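You operate a simulated robot arm through the tools that you are given. There is no shell and no other tool. Be economical: measure what you need, move in short steps, check, and stop when the job is done.

You run a simulated robot arm. Do the job below in one go: nothing can be reset, and whatever is moved stays where it is left.

Task
Wipe the crumbs from under the green glass and stand it back on the placemat.
Fine: put the sponge back. Set down upright: what you pick out. What is to be rubbed or washed off counts as gone when no trace of it is left.

It is judged by the outcome, as a careful person would: the job done as asked, and still so three seconds after it is handed in. It fails if anything else is knocked over, pushed out of place, dropped, spilled or broken.

Robot
A 6-joint arm with a two-finger parallel gripper, fixed in place. Base frame: the origin is at the foot of the arm, x ahead of it, y to its left, z up; the work surface is at about z = 750. Units: mm, degrees, N and s.
With the tool pointing down near the work surface it reaches from about 180 to 640 mm from the base axis. Its first joint turns from -66.0 to 66.0 degrees. Payload 2.7 kg.
The TCP is the grasp point between the finger pads, 23 mm short of the fingertips. In the tool frame z runs along the fingers and y along their closing line. The gripper opens to 94 mm. The fingers are 38 mm wide and 10 mm thick; the gripper's body (54 by 96 mm) begins 39 mm behind the TCP.
Orientation is that of the tool frame in the base frame, as a unit quaternion [x, y, z, w]. With the fingers straight down and closing along the base's y, the tool's x points along the base's -x, its y along +y and its z along -z.

Tools
- The arm moves only by the tool servo_tool. Its arguments are lists of equal length, an entry for each row: "delta_pos": the shift along the tool's x, y, z in units of 30 mm (1.0 is 30 mm), a list of three; "rot": the turn, a rotation vector about the tool's x, y, z in units of 5 degrees (1.0 is 5 degrees), a list of three; "jaw": the closure, from 0 (fully open) to 1 (shut). In form: {"delta_pos": [[x, y, z], ...], "rot": [[wx, wy, wz], ...], "jaw": [jaw, ...]}. A call has 1 to 20 rows; each row shifts and turns the commanded pose from where the row before left it, along the tool's axes as they then stand. A call with a number of a shift or a turn outside -1 to 1 is refused whole. Rows are played at 5 a second. More than 50 mm and 8.6 degrees between two rows, or a gripper value outside its range, and nothing of the call is played. A pose out of reach is approached as far as the arm can. The call stops where the force on the tool passes 40 N (or 10 N more than at its start, if that is more) or the arm is blocked; 0.2 s more then pass. The fingers move at their own pace (about 45 mm/s each) and stop on an object; they squeeze with about 45 N. The grip force told is the motor's: it shows also when the fingers shut on nothing. Time passes only in rows, and 0.2 s behind the last, so rows that do not move let the fingers close. It gives the time, the measured TCP pose, the force on the tool (base axes), the opening and the grip force at its end, in the units of the frame above (readings bear some noise), with the torque about the TCP (base axes, N m) and any sound that the robot's microphone picked up, and new pictures: "pictures" is both (left out), scene, wrist or none.
- Cameras (640 x 400 px; columns grow to the right, rows downward): "scene" is fixed at [56.9, -422.9, 1394.1]; the picture's right is [0.90, -0.43, 0.00], its down [-0.28, -0.59, -0.76] and it looks along [0.32, 0.68, -0.65] (base axes); focal length 356 px, centre (320, 200). "wrist" rides on the gripper at [86, 16, -75] in the tool frame; the picture's right is [-0.18, 0.98, 0.00], its down [-0.58, -0.11, -0.81] and it looks along [-0.79, -0.15, 0.59] (tool axes); focal length 243 px, centre (320, 200).
- measure_at(camera, pixels): for up to 12 pixels [column, row] of the newest picture of that camera ("zoom" is the newest enlarged one), the place [x, y, z] in the base frame of the surface seen there, good to about 3 mm. No time passes.
- enlarge(camera, box): a new picture of the part [left, top, right, bottom] of that camera's present view, enlarged. No time passes.
- close_job(): hands the job in; it is judged then, once.

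Work in short steps. Measure before you move; look again where a grasp or a placing could have gone wrong, and mend it. You have 80 turns and 200 pictures in all, those below and enlarged ones among them. Open the gripper and draw the arm clear of the work before you hand the job in, unless the task says otherwise; then end with one line.

The tools are called after "Request:" as name(argument=value, ...) on one line, values as JSON. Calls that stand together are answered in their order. servo_tool: Moves the arm, as the interface text tells. Its arguments: {"type":"object","properties":{"delta_pos":{"type":"array","items":{"type":"array","items":{"type":"number"}}},"rot":{"type":"array","items":{"type":"array","items":{"type":"number"}}},"jaw":{"type":"array","items":{"type":"number"}},"pictures":{"type":"string","enum":["both","scene","wrist","none"]}},"required":["delta_pos","rot","jaw"]} The other tools are called the same way: measure_at (camera, pixels) gives the place of the surface under pixels of a picture; enlarge (camera, box) takes an enlarged picture of a part of a camera's view; close_job () hands the job in.

At the start:

```text
time_s: 0.0
eef_pos: [350.5, 180.2, 1025.6]
orientation: [0.0, 1.0, 0.0, -0.001]
wrist_force: [0.1, 0.4, -0.1]
ft_torque: [-0.04, 0.04, 0.0]
gripper_width: 94.0
grip_force: 0.0
```

scene: 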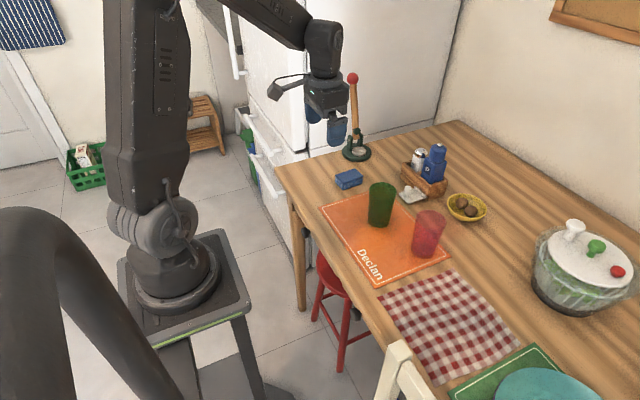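
wrist: 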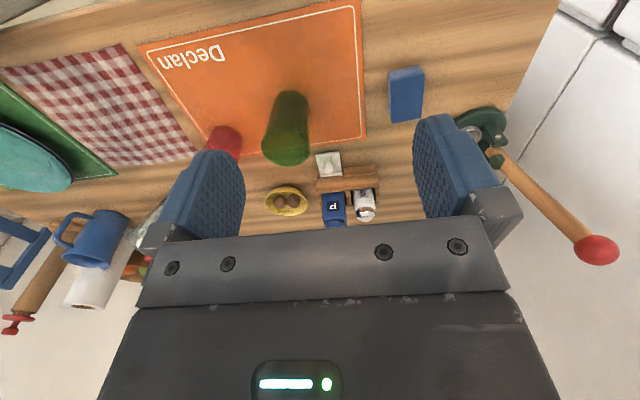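

I see the green glass at scene (380,205), sponge at (348,179), red glass at (427,233). I enlarge and measure first.

Request:
enlarge(camera="scene", box=[300, 130, 500, 290])

Request:
measure_at(camera="scene", pixels=[[380, 185], [380, 205], [378, 224], [368, 205], [391, 205], [348, 178], [335, 178], [362, 178], [345, 172], [351, 186], [427, 218], [424, 250]])

Request:
measure_at(camera="wrist", pixels=[[390, 72], [423, 68], [392, 122], [423, 116], [406, 85], [290, 95], [286, 155], [360, 5], [363, 135], [150, 50], [190, 150], [300, 150]])

```text
2.50 times, centred on (400, 210) of scene
```

zoom: 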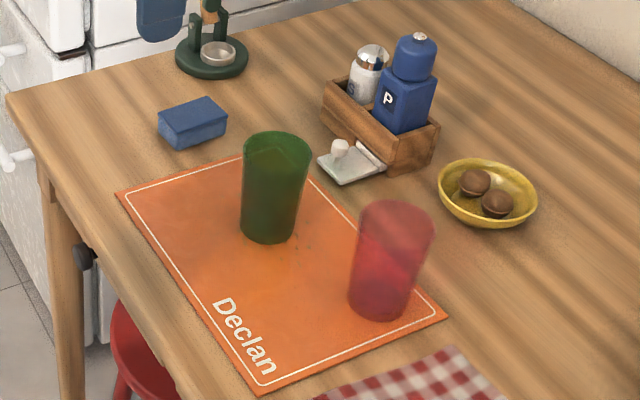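

```text
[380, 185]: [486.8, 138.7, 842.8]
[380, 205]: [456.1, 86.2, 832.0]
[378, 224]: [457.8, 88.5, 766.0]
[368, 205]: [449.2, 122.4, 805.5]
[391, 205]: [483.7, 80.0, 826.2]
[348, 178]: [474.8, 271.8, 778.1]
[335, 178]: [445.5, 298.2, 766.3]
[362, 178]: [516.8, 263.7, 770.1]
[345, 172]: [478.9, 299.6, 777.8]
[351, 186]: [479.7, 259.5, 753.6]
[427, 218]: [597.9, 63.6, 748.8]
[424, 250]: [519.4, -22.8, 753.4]
```

```text
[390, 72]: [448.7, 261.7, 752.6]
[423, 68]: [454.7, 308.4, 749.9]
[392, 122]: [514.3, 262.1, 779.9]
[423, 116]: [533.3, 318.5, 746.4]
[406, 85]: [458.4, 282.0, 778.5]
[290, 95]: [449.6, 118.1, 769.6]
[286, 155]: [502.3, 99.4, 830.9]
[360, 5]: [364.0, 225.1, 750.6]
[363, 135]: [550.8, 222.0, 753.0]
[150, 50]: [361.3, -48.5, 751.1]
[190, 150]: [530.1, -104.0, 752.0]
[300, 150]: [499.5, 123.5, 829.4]
```

The glass stands near (475,110), top at about z 845, and crumbs show by its foot at zoom (300,240). I measure its rim, foot and the sponge corners in the zoom.

Request:
measure_at(camera="zoom", pixels=[[244, 146], [310, 152], [272, 133], [280, 166], [244, 230], [268, 241], [294, 234], [160, 122], [206, 99], [226, 116], [180, 133], [180, 146]])

Request:
enlarge(camera="wrist", box=[200, 60, 440, 210])

```text
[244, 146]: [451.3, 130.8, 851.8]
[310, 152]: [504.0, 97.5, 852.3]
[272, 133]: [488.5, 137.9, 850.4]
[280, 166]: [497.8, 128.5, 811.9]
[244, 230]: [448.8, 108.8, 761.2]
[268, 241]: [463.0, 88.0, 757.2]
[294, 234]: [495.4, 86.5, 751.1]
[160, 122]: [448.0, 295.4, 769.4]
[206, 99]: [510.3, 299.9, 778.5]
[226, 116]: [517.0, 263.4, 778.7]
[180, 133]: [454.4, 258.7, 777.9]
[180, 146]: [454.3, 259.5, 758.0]
```

```text
2.67 times, centred on (320, 135) of wrist
```

zoom: 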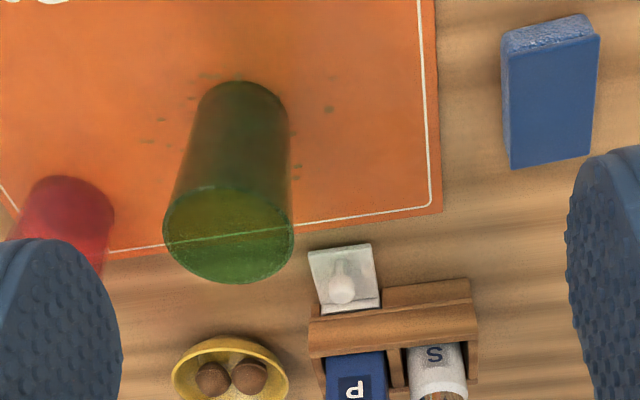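

Crumbs spread around the glass's foot in the zoom at (205,75), (160,120), (150,142), (328,108), (295,168). I measure these and the mat's edges.

Request:
measure_at(camera="zoom", pixels=[[205, 75], [160, 120], [150, 142], [328, 108], [298, 168], [420, 5], [440, 212], [345, 270], [600, 40], [592, 155], [512, 168], [503, 35]])

Request:
servo_tool(delta_pos=[[-1, -0.6, 0], [-1, -0.6, 0], [-1, -0.6, 0], [-1, -0.4, 0], [-0.25, 0, 1], [0, 0, 1], [0, 0, 1]], rot=[[0, 0, 0], [0, 0, 0], [0, 0, 0], [0, 0, 0], [0, 0, 0], [0, 0, 0], [0, 0, 0]], jaw=[0, 0, 0, 0, 0, 0, 0])

```text
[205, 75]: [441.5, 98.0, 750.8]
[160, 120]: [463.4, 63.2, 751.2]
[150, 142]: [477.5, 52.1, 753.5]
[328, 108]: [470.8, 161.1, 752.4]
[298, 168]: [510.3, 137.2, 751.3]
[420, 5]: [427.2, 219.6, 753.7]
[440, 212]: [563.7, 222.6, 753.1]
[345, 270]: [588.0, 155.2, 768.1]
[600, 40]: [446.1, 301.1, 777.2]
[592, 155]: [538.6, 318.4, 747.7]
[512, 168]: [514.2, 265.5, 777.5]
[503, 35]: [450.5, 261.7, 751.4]
```

```text
time_s: 1.6
eef_pos: [478.5, 112.6, 935.0]
orientation: [0.0, 1.0, 0.0, -0.001]
wrist_force: [-0.1, 0.0, 0.7]
ft_torque: [-0.01, 0.0, -0.02]
gripper_width: 94.1
grip_force: 0.2
```

scene: 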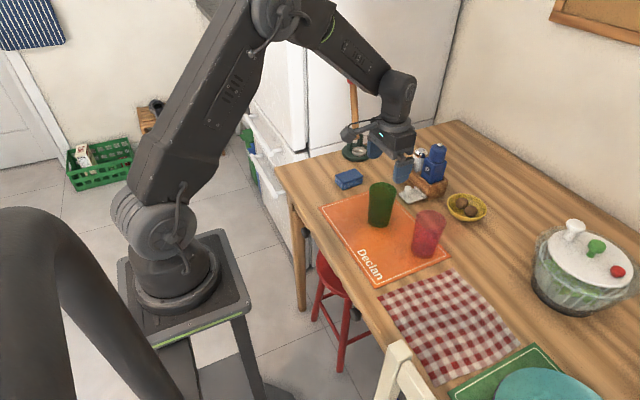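
wrist: 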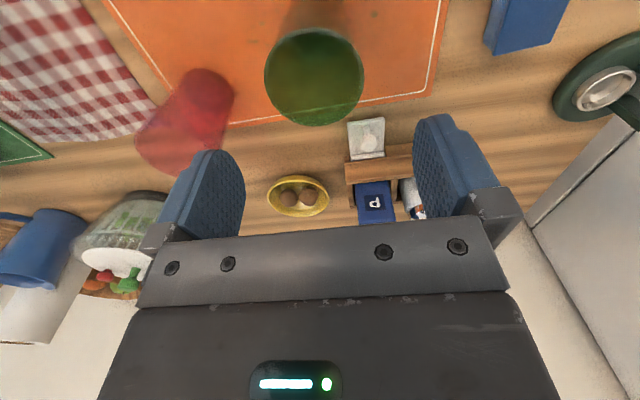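

The gripper is over the glass, centred on it. I measure free spots for parking the glass (mat's near end, scene (390,275), (440,262), (400,285)) and the red glass's foot.

Request:
measure_at(camera="scene", pixels=[[378, 288], [448, 254], [385, 262], [415, 270], [381, 288], [318, 208], [284, 172], [430, 257], [413, 250], [441, 220], [415, 213], [340, 245]])

Request:
measure_at(camera="wrist", pixels=[[266, 75], [363, 75], [314, 30], [314, 125], [138, 140], [190, 172], [232, 95]])

```text
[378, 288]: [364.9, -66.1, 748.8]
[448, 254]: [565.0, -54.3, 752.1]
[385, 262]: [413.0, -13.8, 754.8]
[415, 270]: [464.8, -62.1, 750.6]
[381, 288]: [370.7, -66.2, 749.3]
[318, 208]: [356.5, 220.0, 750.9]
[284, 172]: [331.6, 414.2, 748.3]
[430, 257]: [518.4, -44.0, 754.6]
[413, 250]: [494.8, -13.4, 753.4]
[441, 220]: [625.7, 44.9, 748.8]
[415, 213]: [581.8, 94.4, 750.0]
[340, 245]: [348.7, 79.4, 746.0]
```

```text
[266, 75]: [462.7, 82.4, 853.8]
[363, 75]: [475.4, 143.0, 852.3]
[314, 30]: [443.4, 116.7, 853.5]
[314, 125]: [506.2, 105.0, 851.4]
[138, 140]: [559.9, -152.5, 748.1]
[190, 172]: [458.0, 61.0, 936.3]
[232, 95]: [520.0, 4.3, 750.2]
```

Rim centre is about (475,112), z 852; the mat spans x 360–570, y −65–222. I go down to TCP z ≈ 823 and close on the glass.

Request:
servo_tool(delta_pos=[[0.1, 0, 1], [0, 0, 1], [0, 0, 1], [0, 0, 0.73], [0, 0, 0], [0, 0, 0], [0, 0, 0], [0, 0, 0]], rot=[[0, 0, 0], [0, 0, 0], [0, 0, 0], [0, 0, 0], [0, 0, 0], [0, 0, 0], [0, 0, 0], [0, 0, 0]], jaw=[0, 0, 0, 0, 0.4, 1, 1, 1])

```text
time_s: 3.4
eef_pos: [476.7, 113.5, 823.7]
orientation: [0.0, 1.0, -0.001, 0.0]
wrist_force: [0.0, 0.0, -0.8]
ft_torque: [0.06, -0.06, -0.02]
gripper_width: 67.9
grip_force: 45.1
```

scene: 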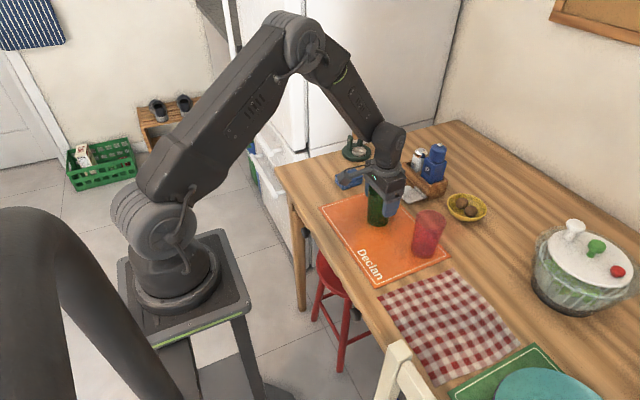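
wrist: 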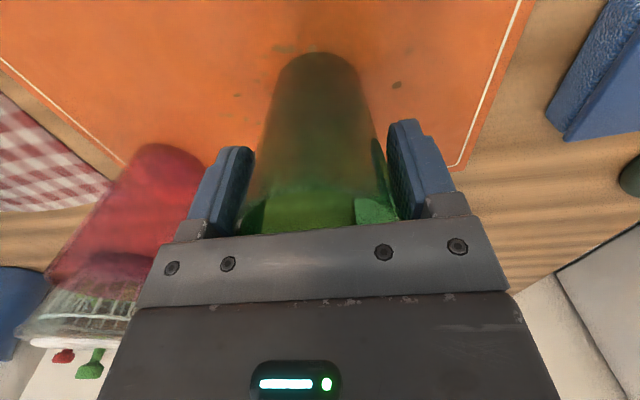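

The fingers hold the glass at 68 mm with 45 N. I lift it 60 mm and look.

Request:
servo_tool(delta_pos=[[0, 0, -0.3], [0, 0, -0.7], [0, 0, -1], [0, 0, 0]], rot=[[0, 0, 0], [0, 0, 0], [0, 0, 0], [0, 0, 0]], jaw=[1, 1, 1, 1])

Request:
enlarge(camera="scene", box=[300, 130, 500, 290])

```text
time_s: 4.4
eef_pos: [474.2, 113.9, 884.2]
orientation: [0.0, 1.0, 0.0, 0.0]
wrist_force: [0.3, 0.0, -2.5]
ft_torque: [-0.01, 0.02, -0.01]
gripper_width: 68.2
grip_force: 44.7
```

scene: 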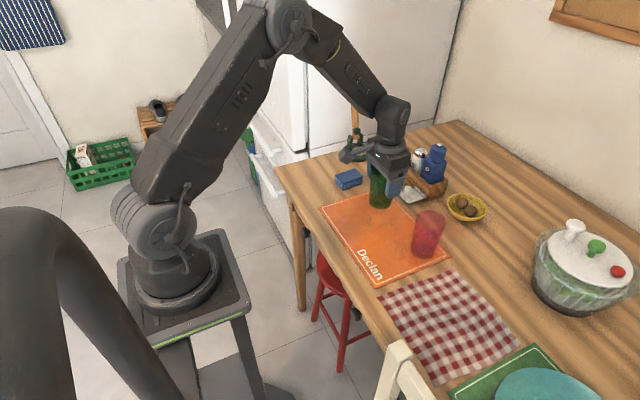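
wrist: 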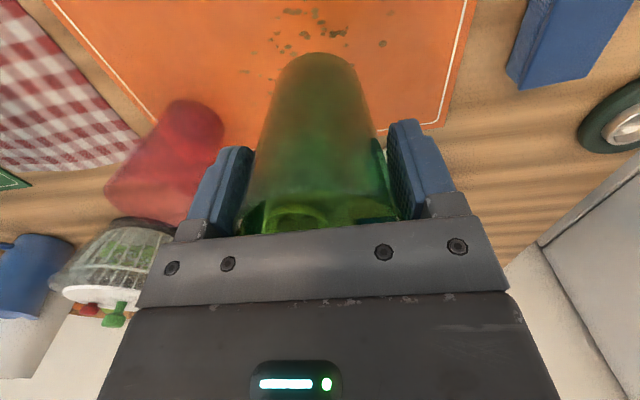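

```text
2.50 times, centred on (400, 210) of scene
```

zoom: 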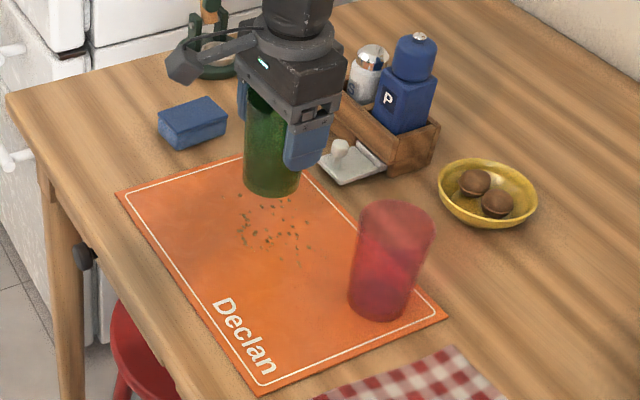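

The glass is lifted and the crumbs show at zoom (240–315,195–260). I carry the glass to about (410,−25) on the mat's near end, staying raised.

Request:
servo_tool(delta_pos=[[0.8, 0, 0], [0.8, -0.5, 0], [0.53, -0.8, 0], [0, -0.9, 0], [0, -0.9, 0], [0, -0.9, 0], [0, -0.63, 0], [0, 0, 0]], rot=[[0, 0, 0], [0, 0, 0], [0, 0, 0], [0, 0, 0], [0, 0, 0], [0, 0, 0], [0, 0, 0], [0, 0, 0]], jaw=[1, 1, 1, 1, 1, 1, 1, 1])

Request:
enlarge(camera="scene", box=[300, 130, 500, 290])

Request:
measure_at(camera="zoom", pixels=[[240, 196], [240, 245], [275, 260], [308, 255], [312, 235], [285, 205], [262, 200], [255, 258], [290, 215], [300, 262]])

```text
time_s: 6.2
eef_pos: [412.2, -24.6, 883.5]
orientation: [0.0, 1.0, 0.0, -0.001]
wrist_force: [-0.2, -0.9, -2.1]
ft_torque: [0.01, -0.01, -0.02]
gripper_width: 68.4
grip_force: 45.2
```

scene: 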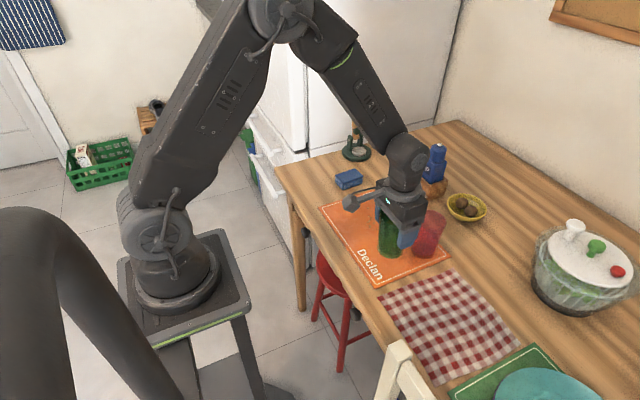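
wrist: 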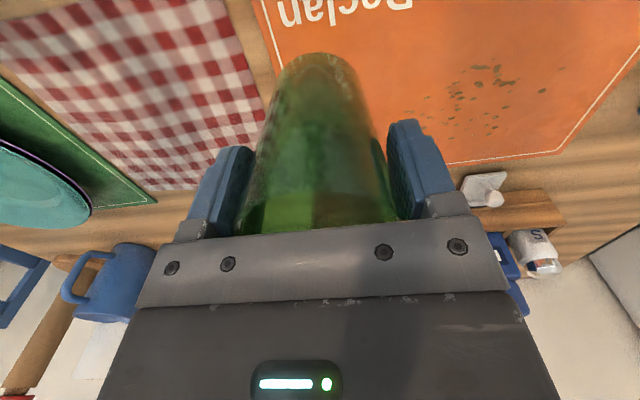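

```text
2.50 times, centred on (400, 210) of scene
```

zoom: 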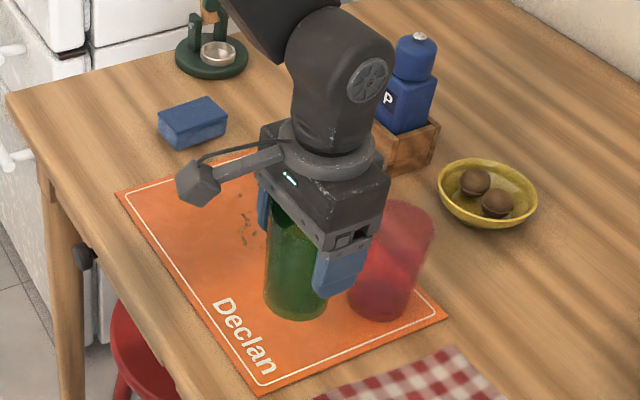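

```text
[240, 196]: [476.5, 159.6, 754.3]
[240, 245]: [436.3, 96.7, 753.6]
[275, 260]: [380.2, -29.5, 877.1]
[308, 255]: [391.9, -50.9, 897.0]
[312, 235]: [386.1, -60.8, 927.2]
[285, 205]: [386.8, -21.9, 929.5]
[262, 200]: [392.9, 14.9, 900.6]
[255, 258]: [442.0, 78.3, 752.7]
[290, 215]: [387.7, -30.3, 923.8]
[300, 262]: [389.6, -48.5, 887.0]
```

The spot below is clear of crumbs (wrist (430–550,65–130)). I lower the glass 59 mm, force-limited, then check before releasing.

Request:
servo_tool(delta_pos=[[0, 0, 0.8], [0, 0, 0.7], [0, 0, 0.3], [0, 0, 0.15], [0, 0, 0]], rot=[[0, 0, 0], [0, 0, 0], [0, 0, 0], [0, 0, 0], [0, 0, 0]], jaw=[1, 1, 1, 1, 1])

```text
time_s: 7.4
eef_pos: [412.3, -24.0, 825.4]
orientation: [0.0, 1.0, 0.0, 0.001]
wrist_force: [0.2, 0.6, -1.6]
ft_torque: [0.03, -0.02, 0.03]
gripper_width: 68.3
grip_force: 44.4
```

scene: 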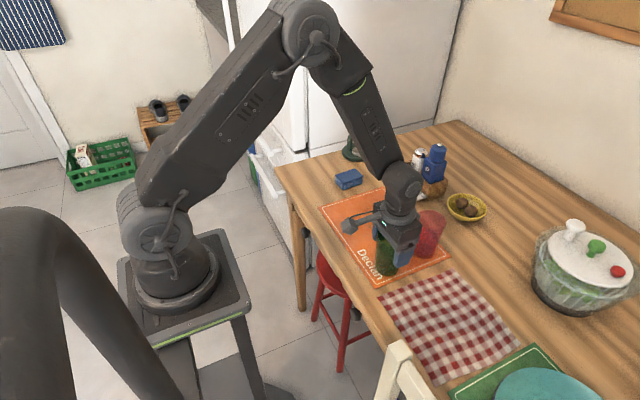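
wrist: 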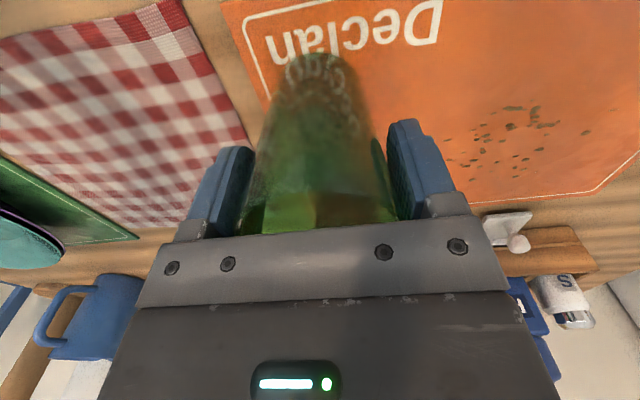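

The force still shows the glass's weight (−1.6 N), so it is about 1–2 mm above the mat. I creep down.

Request:
servo_tool(delta_pos=[[0, 0, 0.04], [0, 0, 0.03], [0, 0, 0]], rot=[[0, 0, 0], [0, 0, 0], [0, 0, 0]], jaw=[1, 1, 1], pictures="none")

```text
time_s: 8.2
eef_pos: [412.3, -25.8, 823.5]
orientation: [0.001, 1.0, 0.001, 0.0]
wrist_force: [-1.2, 1.4, 2.9]
ft_torque: [0.15, 0.1, 0.02]
gripper_width: 68.3
grip_force: 44.9
```

Contact is made (+2.9 N). I open the fingers and rise straight up.

Request:
servo_tool(delta_pos=[[0, 0, 0], [0, 0, 0], [0, 0, 0], [0, 0, -0.7], [0, 0, -1], [0, 0, -1], [0, 0, -1], [0, 0, -0.5]], rot=[[0, 0, 0], [0, 0, 0], [0, 0, 0], [0, 0, 0], [0, 0, 0], [0, 0, 0], [0, 0, 0], [0, 0, 0]], jaw=[0.5, 0, 0, 0, 0, 0, 0, 0])

Request:
measure_at(camera="scene", pixels=[[384, 262], [390, 240]])

```text
time_s: 10.0
eef_pos: [411.9, -26.5, 949.7]
orientation: [0.0, 1.0, 0.0, 0.0]
wrist_force: [0.3, -0.2, 0.0]
ft_torque: [0.0, 0.0, 0.04]
gripper_width: 94.0
grip_force: 0.1
```

scene: 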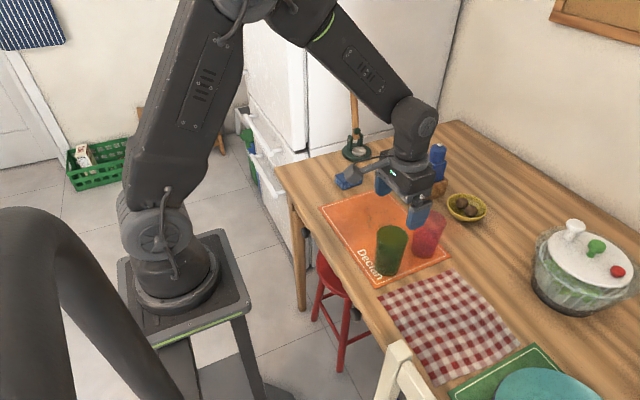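
wrist: 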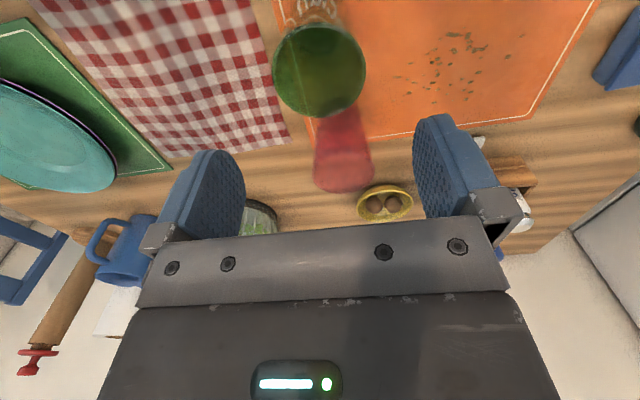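

```text
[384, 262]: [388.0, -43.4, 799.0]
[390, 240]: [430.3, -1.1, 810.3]
```

The glass stands upright on the mat. I now move over the sponge at about (482,280), staying at z 950.

Request:
servo_tool(delta_pos=[[-0.2, 1, 0], [-0.2, 1, 0], [-0.2, 1, 0], [-0.2, 1, 0], [-0.2, 1, 0], [-0.2, 1, 0], [-0.2, 1, 0], [-0.2, 1, 0], [-0.2, 1, 0], [-0.2, 1, 0], [-0.33, 0.2, 1], [0, 0, 1]], rot=[[0, 0, 0], [0, 0, 0], [0, 0, 0], [0, 0, 0], [0, 0, 0], [0, 0, 0], [0, 0, 0], [0, 0, 0], [0, 0, 0], [0, 0, 0], [0, 0, 0], [0, 0, 0]], jaw=[0, 0, 0, 0, 0, 0, 0, 0, 0, 0, 0, 0])

Request:
enlarge(camera="scene", box=[300, 130, 500, 290])

```text
time_s: 12.6
eef_pos: [480.3, 281.5, 889.5]
orientation: [0.0, 1.0, 0.001, -0.001]
wrist_force: [-0.6, -0.9, 0.2]
ft_torque: [-0.01, 0.02, -0.03]
gripper_width: 94.0
grip_force: 0.1
```

scene: 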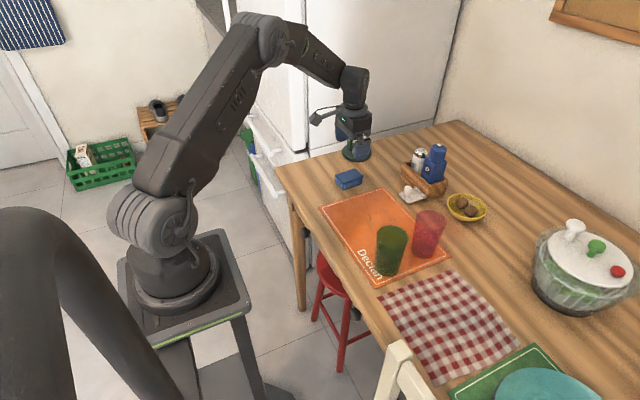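
wrist: 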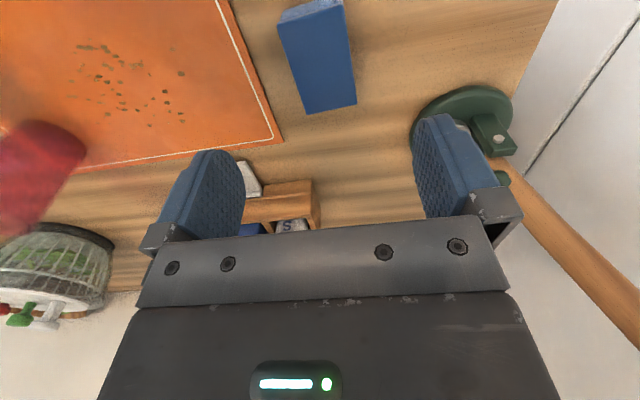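

```text
2.50 times, centred on (400, 210) of scene
```

zoom: 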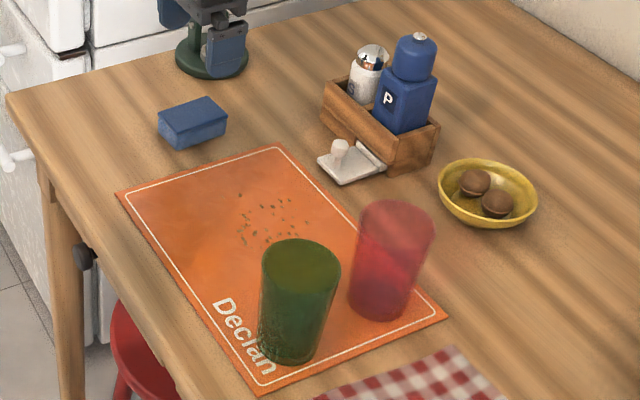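

Sponge at wrist (320,60), crumbs at wrist (70–190,45–125), green stand at (465,120). I measure all of these.

Request:
measure_at(camera="wrist", pixels=[[279, 28], [342, 12], [356, 100], [307, 112], [415, 130], [440, 95], [492, 150], [500, 95], [80, 46], [68, 85], [182, 122], [178, 48]])

Request:
measure_at(camera="zoom", pixels=[[240, 196], [240, 243], [285, 200], [308, 232], [160, 122], [206, 97], [228, 116], [180, 133], [262, 210], [270, 245], [290, 233], [185, 65]])

Request:
enlarge(camera="wrist", box=[30, 0, 240, 160])

```text
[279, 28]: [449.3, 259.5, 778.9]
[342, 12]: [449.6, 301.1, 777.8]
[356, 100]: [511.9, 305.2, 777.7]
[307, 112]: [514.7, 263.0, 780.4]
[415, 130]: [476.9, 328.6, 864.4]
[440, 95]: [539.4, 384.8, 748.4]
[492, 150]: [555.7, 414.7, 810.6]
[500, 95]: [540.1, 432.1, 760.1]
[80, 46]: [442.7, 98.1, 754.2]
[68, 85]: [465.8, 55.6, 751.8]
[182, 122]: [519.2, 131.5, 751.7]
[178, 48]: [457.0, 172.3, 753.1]
```

```text
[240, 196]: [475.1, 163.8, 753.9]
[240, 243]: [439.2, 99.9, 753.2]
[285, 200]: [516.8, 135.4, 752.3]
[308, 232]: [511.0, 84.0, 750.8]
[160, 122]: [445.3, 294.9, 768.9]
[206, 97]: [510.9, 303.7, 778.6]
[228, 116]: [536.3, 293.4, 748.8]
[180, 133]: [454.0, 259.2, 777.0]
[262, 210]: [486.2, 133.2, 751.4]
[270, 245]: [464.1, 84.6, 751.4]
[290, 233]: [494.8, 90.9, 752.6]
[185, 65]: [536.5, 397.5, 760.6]
```

```text
2.50 times, centred on (135, 80) of wrist
```

zoom: 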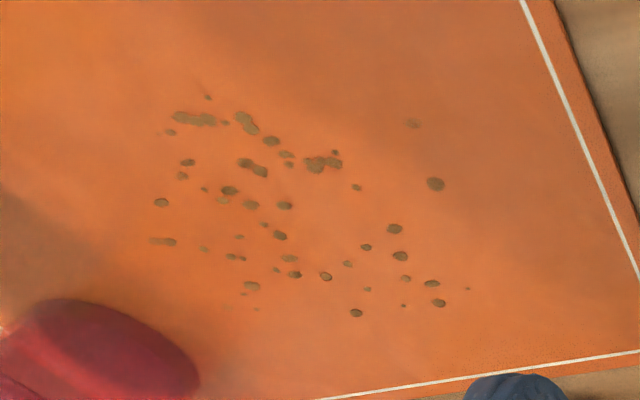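

Sponge centre is about (481,282), top z 778. I measure the crumb extremes in the zoom and descend to TCP z ≈ 783 (tips at 760), then close.

Request:
measure_at(camera="zoom", pixels=[[413, 124], [205, 97], [155, 242], [245, 310], [440, 303], [467, 289], [158, 133], [356, 313], [161, 203], [436, 184]])

Request:
servo_tool(delta_pos=[[0, 0, 1], [0, 0, 1], [0, 0, 1], [0, 0, 0.55], [0, 0, 0], [0, 0, 0], [0, 0, 0], [0, 0, 0], [0, 0, 0]], rot=[[0, 0, -0.6], [0, 0, 0], [0, 0, 0], [0, 0, 0], [0, 0, 0], [0, 0, 0], [0, 0, 0], [0, 0, 0], [0, 0, 0]], jaw=[0, 0, 0, 0, 0.4, 1, 1, 1, 1])

```text
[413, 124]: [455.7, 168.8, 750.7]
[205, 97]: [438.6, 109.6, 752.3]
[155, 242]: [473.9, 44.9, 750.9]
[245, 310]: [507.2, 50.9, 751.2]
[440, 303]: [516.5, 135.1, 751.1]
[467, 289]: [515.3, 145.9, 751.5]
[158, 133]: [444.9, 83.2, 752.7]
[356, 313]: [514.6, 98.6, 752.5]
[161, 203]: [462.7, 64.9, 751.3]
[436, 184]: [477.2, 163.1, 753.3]
```

```text
time_s: 14.6
eef_pos: [480.4, 281.7, 783.2]
orientation: [-0.026, 1.0, 0.0, 0.0]
wrist_force: [0.0, 1.1, -0.7]
ft_torque: [-0.01, -0.04, 0.0]
gripper_width: 43.6
grip_force: 45.0
```

scene: 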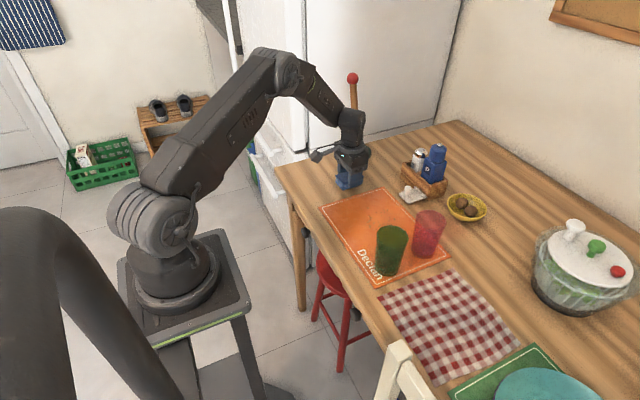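
wrist: 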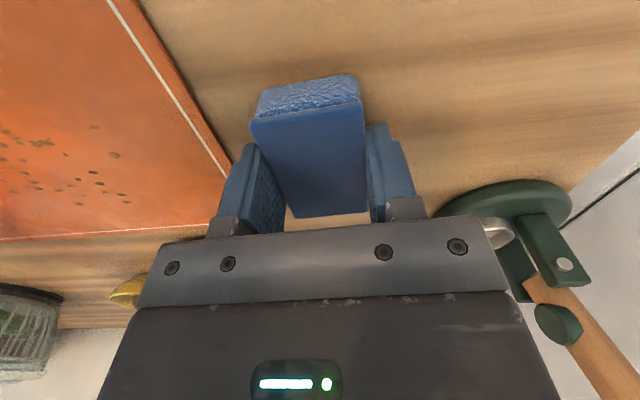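

The sponge is gripped (43.6 mm, 45 N). I lift 90 mm and move to above the crumbs at about (478,115), where I'll turn the tool a quarter so the body stays clear of both glasses.

Request:
servo_tool(delta_pos=[[0, 0, -1], [0, 0, -1], [0, 0, -1], [0, -1, 0], [0, -1, 0], [0, -1, 0], [0, -1, 0], [0, -1, 0], [0, -0.55, 0], [0, 0, 0]], rot=[[0, 0, 0], [0, 0, 0], [0, 0, 0], [0, 0, 0], [0, 0, 0], [0, 0, 0], [0, 0, 0], [0, 0, 0], [0, 0, 0], [0, 0, 0]], jaw=[1, 1, 1, 1, 1, 1, 1, 1, 1, 1])

Request:
enlarge(camera="scene", box=[300, 130, 500, 290])

```text
time_s: 16.8
eef_pos: [491.2, 115.6, 872.7]
orientation: [-0.026, 1.0, 0.0, 0.0]
wrist_force: [-0.8, 0.3, 0.2]
ft_torque: [-0.03, 0.0, 0.01]
gripper_width: 43.5
grip_force: 44.9
```

scene: 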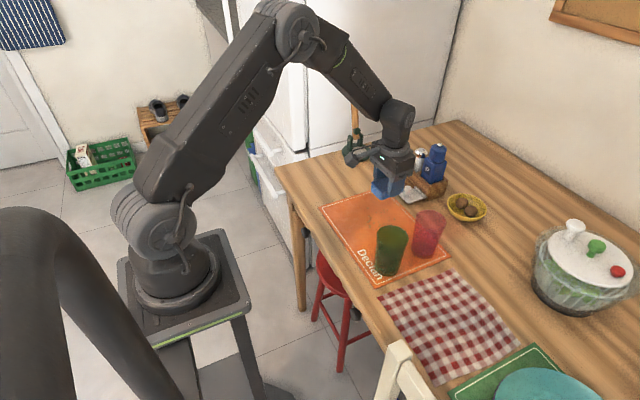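
wrist: 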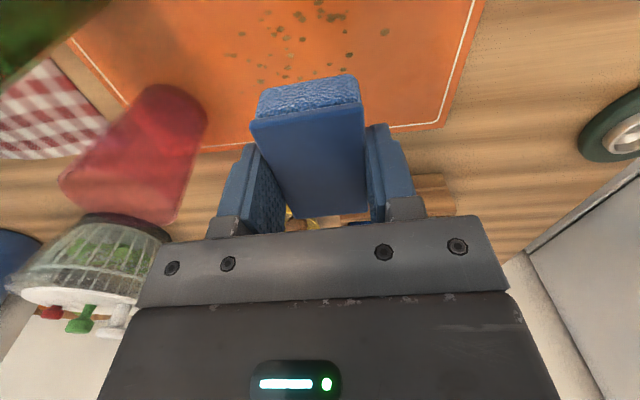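

```text
2.50 times, centred on (400, 210) of scene
```

zoom: 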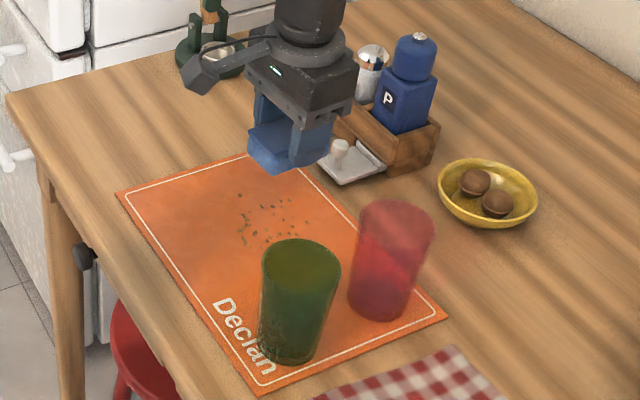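

The sponge is held at (491,116). I turn the tool +93° about its axis so the sponge's length lies along y and the camera on the +y side.

Request:
servo_tool(delta_pos=[[0.5, 0, 0], [0, 0, 0], [0, 0, 0], [0, 0, 0], [0, 0, 0], [0, 0, 0], [0, 0, 0], [0, 0, 0], [0, 0, 0], [0, 0, 0], [0, 0, 0], [0, 0, 0], [0, 0, 0], [0, 0, 0], [0, 0, 0], [0, 0, 0], [0, 0, 0], [0, 0, 0], [0, 0, 0], [0, 0, 0]], rot=[[0, 0, 0], [0, 0, 1], [0, 0, 1], [0, 0, 1], [0, 0, 1], [0, 0, 1], [0, 0, 1], [0, 0, 1], [0, 0, 1], [0, 0, 1], [0, 0, 1], [0, 0, 1], [0, 0, 1], [0, 0, 1], [0, 0, 1], [0, 0, 1], [0, 0, 1], [0, 0, 1], [0, 0, 1], [0, 0, 0.6]], jaw=[1, 1, 1, 1, 1, 1, 1, 1, 1, 1, 1, 1, 1, 1, 1, 1, 1, 1, 1, 1])

```text
time_s: 21.0
eef_pos: [474.8, 114.2, 872.4]
orientation: [0.708, 0.706, -0.001, 0.0]
wrist_force: [-0.9, 0.2, -0.3]
ft_torque: [-0.01, 0.02, 0.03]
gripper_width: 43.7
grip_force: 45.2
```

scene: 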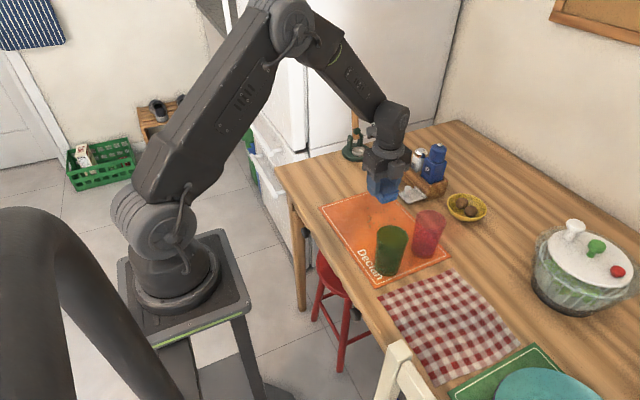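
wrist: 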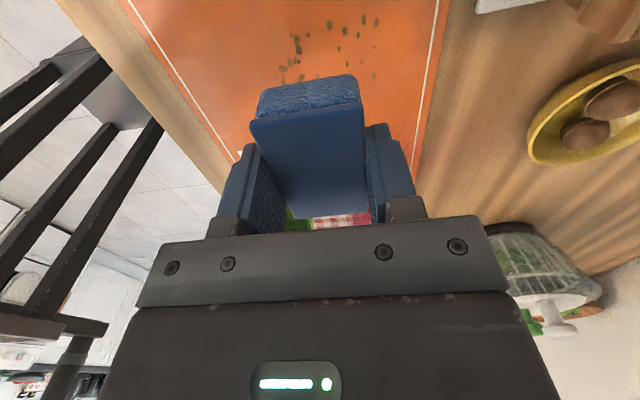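

Tool x now points along +y and tool y along +x. I move to y ≈ 145 and descend to contact.

Request:
servo_tool(delta_pos=[[1, 0, 0], [0, 0, 1], [0, 0, 1], [0, 0, 0.8], [0, 0, 0.1], [0, 0, 0]], rot=[[0, 0, 0], [0, 0, 0], [0, 0, 0], [0, 0, 0], [0, 0, 0], [0, 0, 0]], jaw=[1, 1, 1, 1, 1, 1], pictures="scene")

```text
time_s: 22.4
eef_pos: [475.9, 144.2, 785.9]
orientation: [0.707, 0.707, 0.001, 0.001]
wrist_force: [-1.4, -1.4, 9.9]
ft_torque: [-0.21, 0.15, 0.0]
gripper_width: 43.8
grip_force: 45.1
```

scene: 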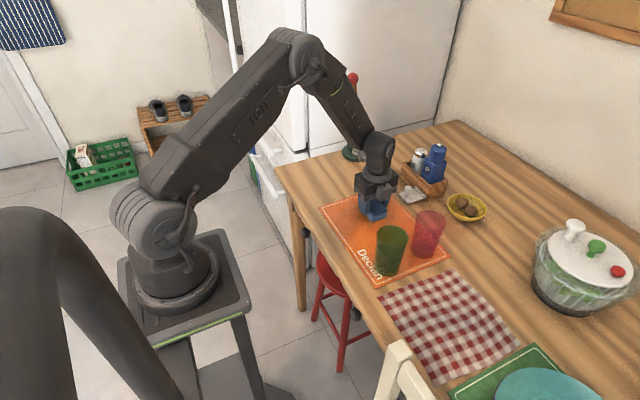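

Contact is at 10 N. I make a first rubbing stroke along x at y≈144 between x 450 and 505 and check mat and forces.

Request:
servo_tool(delta_pos=[[0, -0.45, 0], [0, -0.45, 0], [0, 0.45, 0], [0, 0.45, 0], [0, 0.5, 0], [0, 0.5, 0], [0, -0.5, 0], [0, -0.5, 0]], rot=[[0, 0, 0], [0, 0, 0], [0, 0, 0], [0, 0, 0], [0, 0, 0], [0, 0, 0], [0, 0, 0], [0, 0, 0]], jaw=[1, 1, 1, 1, 1, 1, 1, 1])

```text
time_s: 23.2
eef_pos: [455.0, 144.1, 786.4]
orientation: [0.707, 0.707, -0.006, -0.004]
wrist_force: [-1.6, 0.1, 4.1]
ft_torque: [0.03, -0.08, -0.02]
gripper_width: 43.8
grip_force: 44.8
stopped in row 3: the force on the tool passed its limit at 44 N (the readings are from after the stop); the commanded pose is now the measured one
```

scene: 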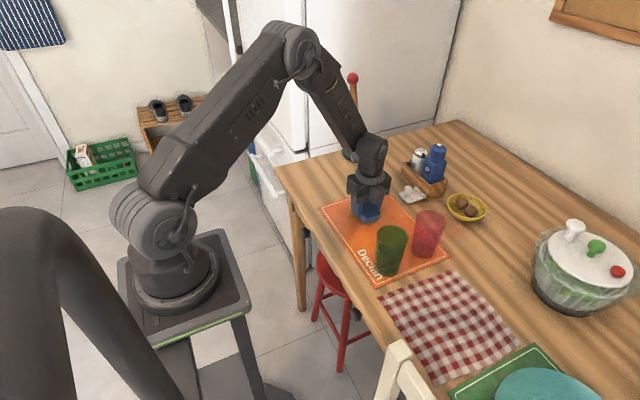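
wrist: 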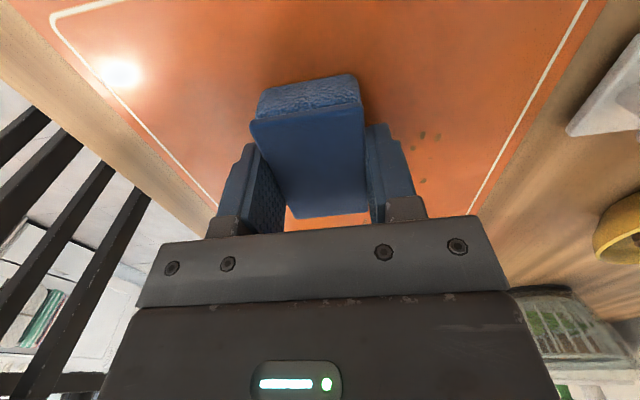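

The mat has not shifted; the force peak came from moving too fast. I sweep +x in smaller 7 mm steps at the present light pressure (4 N).

Request:
servo_tool(delta_pos=[[0, 0.12, 0], [0, 0.25, 0], [0, 0.25, 0], [0, 0.25, 0], [0, 0.25, 0], [0, 0.25, 0], [0, 0.25, 0], [0, 0.12, 0], [0, 0, 0]], rot=[[0, 0, 0], [0, 0, 0], [0, 0, 0], [0, 0, 0], [0, 0, 0], [0, 0, 0], [0, 0, 0], [0, 0, 0], [0, 0, 0]], jaw=[1, 1, 1, 1, 1, 1, 1, 1, 1], pictures="wrist")

```text
time_s: 25.2
eef_pos: [506.4, 143.0, 785.4]
orientation: [0.708, 0.707, -0.005, -0.003]
wrist_force: [-15.5, -0.4, 26.0]
ft_torque: [0.09, 0.02, 0.07]
gripper_width: 43.7
grip_force: 45.5
```

wrist: 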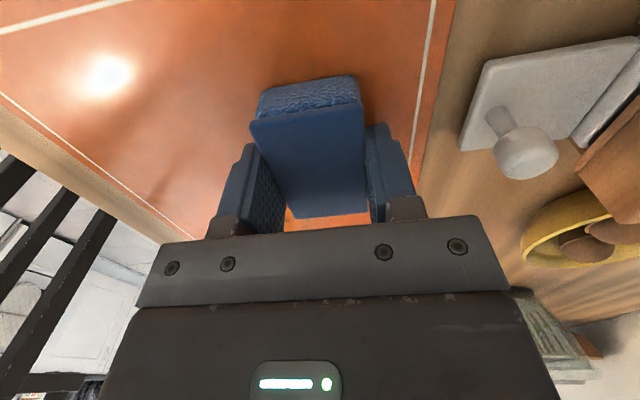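

Those crumbs are gone where wiped, but the push rose to 26 N with a 0.65° tilt. I ease off 0.6 mm, correct the tilt, step −y to about 108 and sweep back −x.

Request:
servo_tool(delta_pos=[[0, 0, -0.02], [-0.2, 0, 0], [-0.25, 0, 0], [-0.25, 0, 0], [-0.25, 0, 0], [-0.2, 0, 0], [0, 0, 0], [0, -0.12, 0], [0, -0.25, 0], [0, -0.25, 0], [0, -0.25, 0], [0, -0.25, 0], [0, -0.25, 0], [0, -0.25, 0], [0, -0.2, 0], [0, 0, 0]], rot=[[-0.13, 0, 0], [0, 0, 0], [0, 0, 0], [0, 0, 0], [0, 0, 0], [0, 0, 0], [0, 0, 0], [0, 0, 0], [0, 0, 0], [0, 0, 0], [0, 0, 0], [0, 0, 0], [0, 0, 0], [0, 0, 0], [0, 0, 0], [0, 0, 0]], jaw=[1, 1, 1, 1, 1, 1, 1, 1, 1, 1, 1, 1, 1, 1, 1, 1])

```text
time_s: 28.6
eef_pos: [452.5, 110.5, 784.6]
orientation: [0.707, 0.707, -0.003, 0.0]
wrist_force: [2.8, -1.0, 4.9]
ft_torque: [0.01, -0.1, 0.02]
gripper_width: 43.7
grip_force: 45.8
```

scene: 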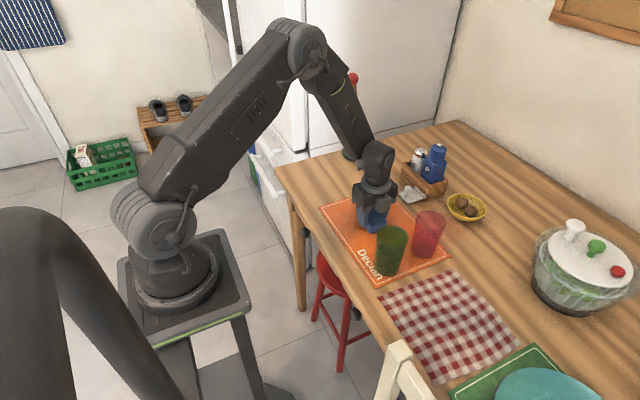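
wrist: 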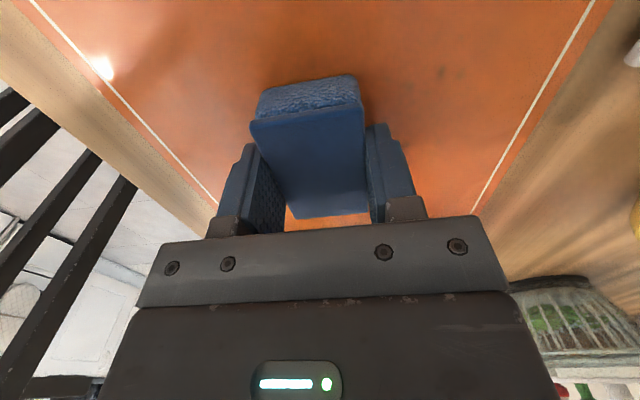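

Contact is 5 N; a faint mark remains at wrist (440,72), to be rubbed again. I step to y ≈ 74 and sweep +x.

Request:
servo_tool(delta_pos=[[-0.2, 0, 0], [-0.25, 0, 0], [-0.25, 0, 0], [-0.25, 0, 0], [-0.25, 0, 0], [0, 0, 0], [0, 0.12, 0], [0, 0.25, 0], [0, 0.25, 0], [0, 0.25, 0], [0, 0.25, 0], [0, 0.25, 0], [0, 0.25, 0], [0, 0.12, 0], [0, 0, 0]], rot=[[0, 0, 0], [0, 0, 0], [0, 0, 0], [0, 0, 0], [0, 0, 0], [0, 0, 0], [0, 0, 0], [0, 0, 0], [0, 0, 0], [0, 0, 0], [0, 0, 0], [0, 0, 0], [0, 0, 0], [0, 0, 0], [0, 0, 0]], jaw=[1, 1, 1, 1, 1, 1, 1, 1, 1, 1, 1, 1, 1, 1, 1])

Request:
enlarge(camera="scene", box=[300, 130, 500, 290])

```text
time_s: 31.8
eef_pos: [504.4, 72.8, 785.6]
orientation: [0.707, 0.708, -0.001, 0.001]
wrist_force: [0.8, 0.1, 0.1]
ft_torque: [0.02, 0.0, 0.0]
gripper_width: 43.9
grip_force: 45.6
```

scene: 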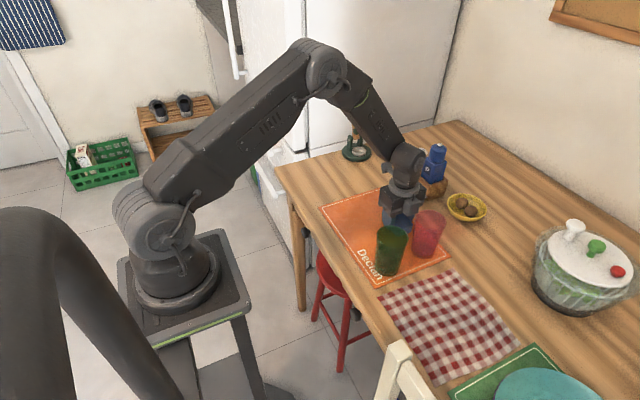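
wrist: 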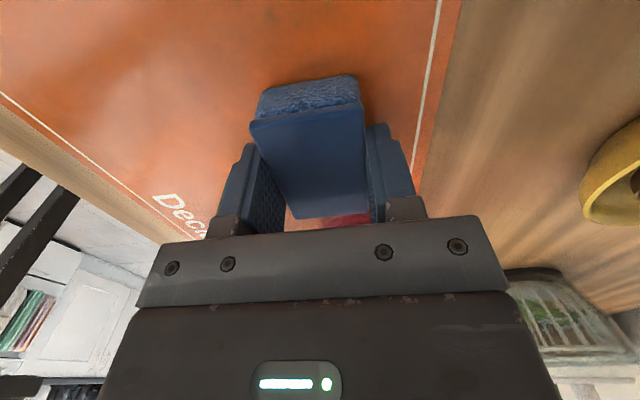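

```text
2.50 times, centred on (400, 210) of scene
```

zoom: 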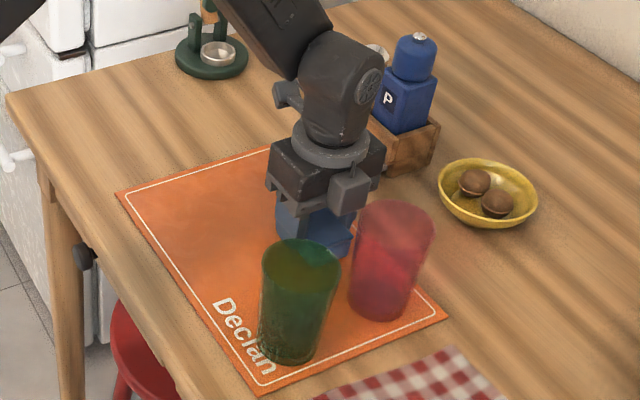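

Contact was lost at the end (0 N). I press down 1.2 mm and sweep back −x along y≈73.

Request:
servo_tool(delta_pos=[[0, 0, 0.04], [0, -0.12, 0], [0, -0.25, 0], [0, -0.25, 0], [0, -0.25, 0], [0, -0.25, 0], [0, -0.25, 0], [0, -0.25, 0], [0, -0.2, 0], [0, 0, 0]], rot=[[0, 0, 0], [0, 0, 0], [0, 0, 0], [0, 0, 0], [0, 0, 0], [0, 0, 0], [0, 0, 0], [0, 0, 0], [0, 0, 0], [0, 0, 0]], jaw=[1, 1, 1, 1, 1, 1, 1, 1, 1, 1], pictures="none")

```text
time_s: 34.0
eef_pos: [451.0, 73.2, 785.8]
orientation: [0.707, 0.707, 0.0, 0.001]
wrist_force: [9.8, 0.3, 16.7]
ft_torque: [0.0, -0.23, 0.03]
gripper_width: 44.0
grip_force: 44.7
```

Good contact (17 N). I sweep +x again at y≈73, then step to y≈110 and sweep −x.

Request:
servo_tool(delta_pos=[[0, 0.12, 0], [0, 0.25, 0], [0, 0.25, 0], [0, 0.25, 0], [0, 0.25, 0], [0, 0.25, 0], [0, 0.25, 0], [0, 0.2, 0], [0.25, 0, 0], [0.25, 0, 0], [0.25, 0, 0], [0.25, 0, 0], [0.25, 0, 0], [0, -0.25, 0], [0, -0.25, 0], [0, -0.25, 0], [0, -0.25, 0], [0, -0.25, 0], [0, -0.25, 0], [0, -0.25, 0]], rot=[[0, 0, 0], [0, 0, 0], [0, 0, 0], [0, 0, 0], [0, 0, 0], [0, 0, 0], [0, 0, 0], [0, 0, 0], [0, 0, 0], [0, 0, 0], [0, 0, 0], [0, 0, 0], [0, 0, 0], [0, 0, 0], [0, 0, 0], [0, 0, 0], [0, 0, 0], [0, 0, 0], [0, 0, 0], [0, 0, 0]], jaw=[1, 1, 1, 1, 1, 1, 1, 1, 1, 1, 1, 1, 1, 1, 1, 1, 1, 1, 1, 1], pictures="wrist")

```text
time_s: 34.5
eef_pos: [451.9, 73.2, 785.5]
orientation: [0.708, 0.707, -0.007, -0.003]
wrist_force: [-4.4, -1.1, 8.4]
ft_torque: [0.07, -0.03, 0.01]
gripper_width: 43.7
grip_force: 44.9
stopped in row 2: the force on the tool passed its limit at 46 N (the readings are from after the stop); the commanded pose is now the measured one
```

wrist: 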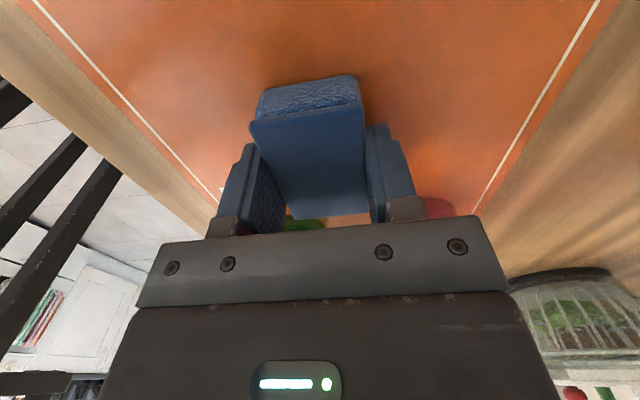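

Stick-slip peak on reversal. I fix the 0.8° tilt, ease 0.6 mm and sweep on +x, then shift to y≈110.

Request:
servo_tool(delta_pos=[[0, 0, -0.02], [0, 0.1, 0], [0, 0.2, 0], [0, 0.2, 0], [0, 0.2, 0], [0, 0.2, 0], [0, 0.2, 0], [0, 0.2, 0], [0, 0.2, 0], [0, 0.2, 0], [0, 0.1, 0], [0.2, 0, 0], [0.25, 0, 0], [0.25, 0, 0], [0.25, 0, 0], [0.25, 0, 0], [0, 0, 0]], rot=[[-0.16, 0, 0], [0, 0, 0], [0, 0, 0], [0, 0, 0], [0, 0, 0], [0, 0, 0], [0, 0, 0], [0, 0, 0], [0, 0, 0], [0, 0, 0], [0, 0, 0], [0, 0, 0], [0, 0, 0], [0, 0, 0], [0, 0, 0], [0, 0, 0], [0, 0, 0]], jaw=[1, 1, 1, 1, 1, 1, 1, 1, 1, 1, 1, 1, 1, 1, 1, 1, 1], pictures="wrist")

```text
time_s: 38.1
eef_pos: [506.0, 109.9, 786.0]
orientation: [0.707, 0.707, -0.002, 0.002]
wrist_force: [-0.7, -0.6, -0.4]
ft_torque: [0.0, -0.05, -0.02]
gripper_width: 43.7
grip_force: 45.2
```

wrist: 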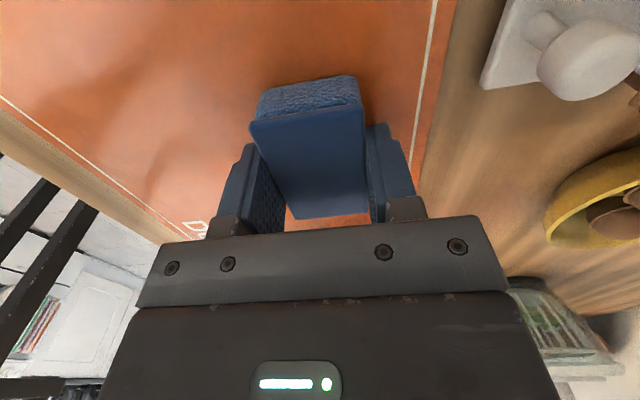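

Contact has just been lost again. I press 1.2 mm and sweep −x along y≈110, then step to y≈145.

Request:
servo_tool(delta_pos=[[0, 0, 0.04], [0, -0.1, 0], [0, -0.2, 0], [0, -0.2, 0], [0, -0.2, 0], [0, -0.2, 0], [0, -0.2, 0], [0, -0.2, 0], [0, -0.2, 0], [0, -0.2, 0], [0, -0.15, 0], [0.2, 0, 0], [0.25, 0, 0], [0.25, 0, 0], [0.25, 0, 0], [0.25, 0, 0], [0, 0, 0]], rot=[[0, 0, 0], [0, 0, 0], [0, 0, 0], [0, 0, 0], [0, 0, 0], [0, 0, 0], [0, 0, 0], [0, 0, 0], [0, 0, 0], [0, 0, 0], [0, 0, 0], [0, 0, 0], [0, 0, 0], [0, 0, 0], [0, 0, 0], [0, 0, 0], [0, 0, 0]], jaw=[1, 1, 1, 1, 1, 1, 1, 1, 1, 1, 1, 1, 1, 1, 1, 1, 1], pictures="wrist")

```text
time_s: 40.8
eef_pos: [450.0, 115.6, 786.4]
orientation: [0.708, 0.706, -0.002, 0.002]
wrist_force: [-1.3, -0.9, 3.9]
ft_torque: [0.1, 0.01, 0.03]
gripper_width: 43.9
grip_force: 45.1
stopped in row 13: the force on the tool passed its limit at 42 N (the readings are from after the stop); the commanded pose is now the measured one
```

wrist: 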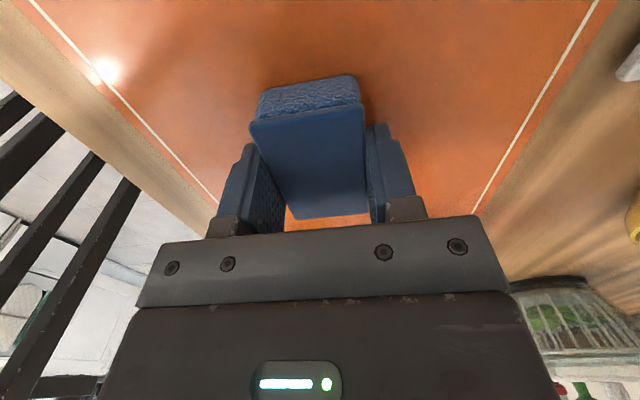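

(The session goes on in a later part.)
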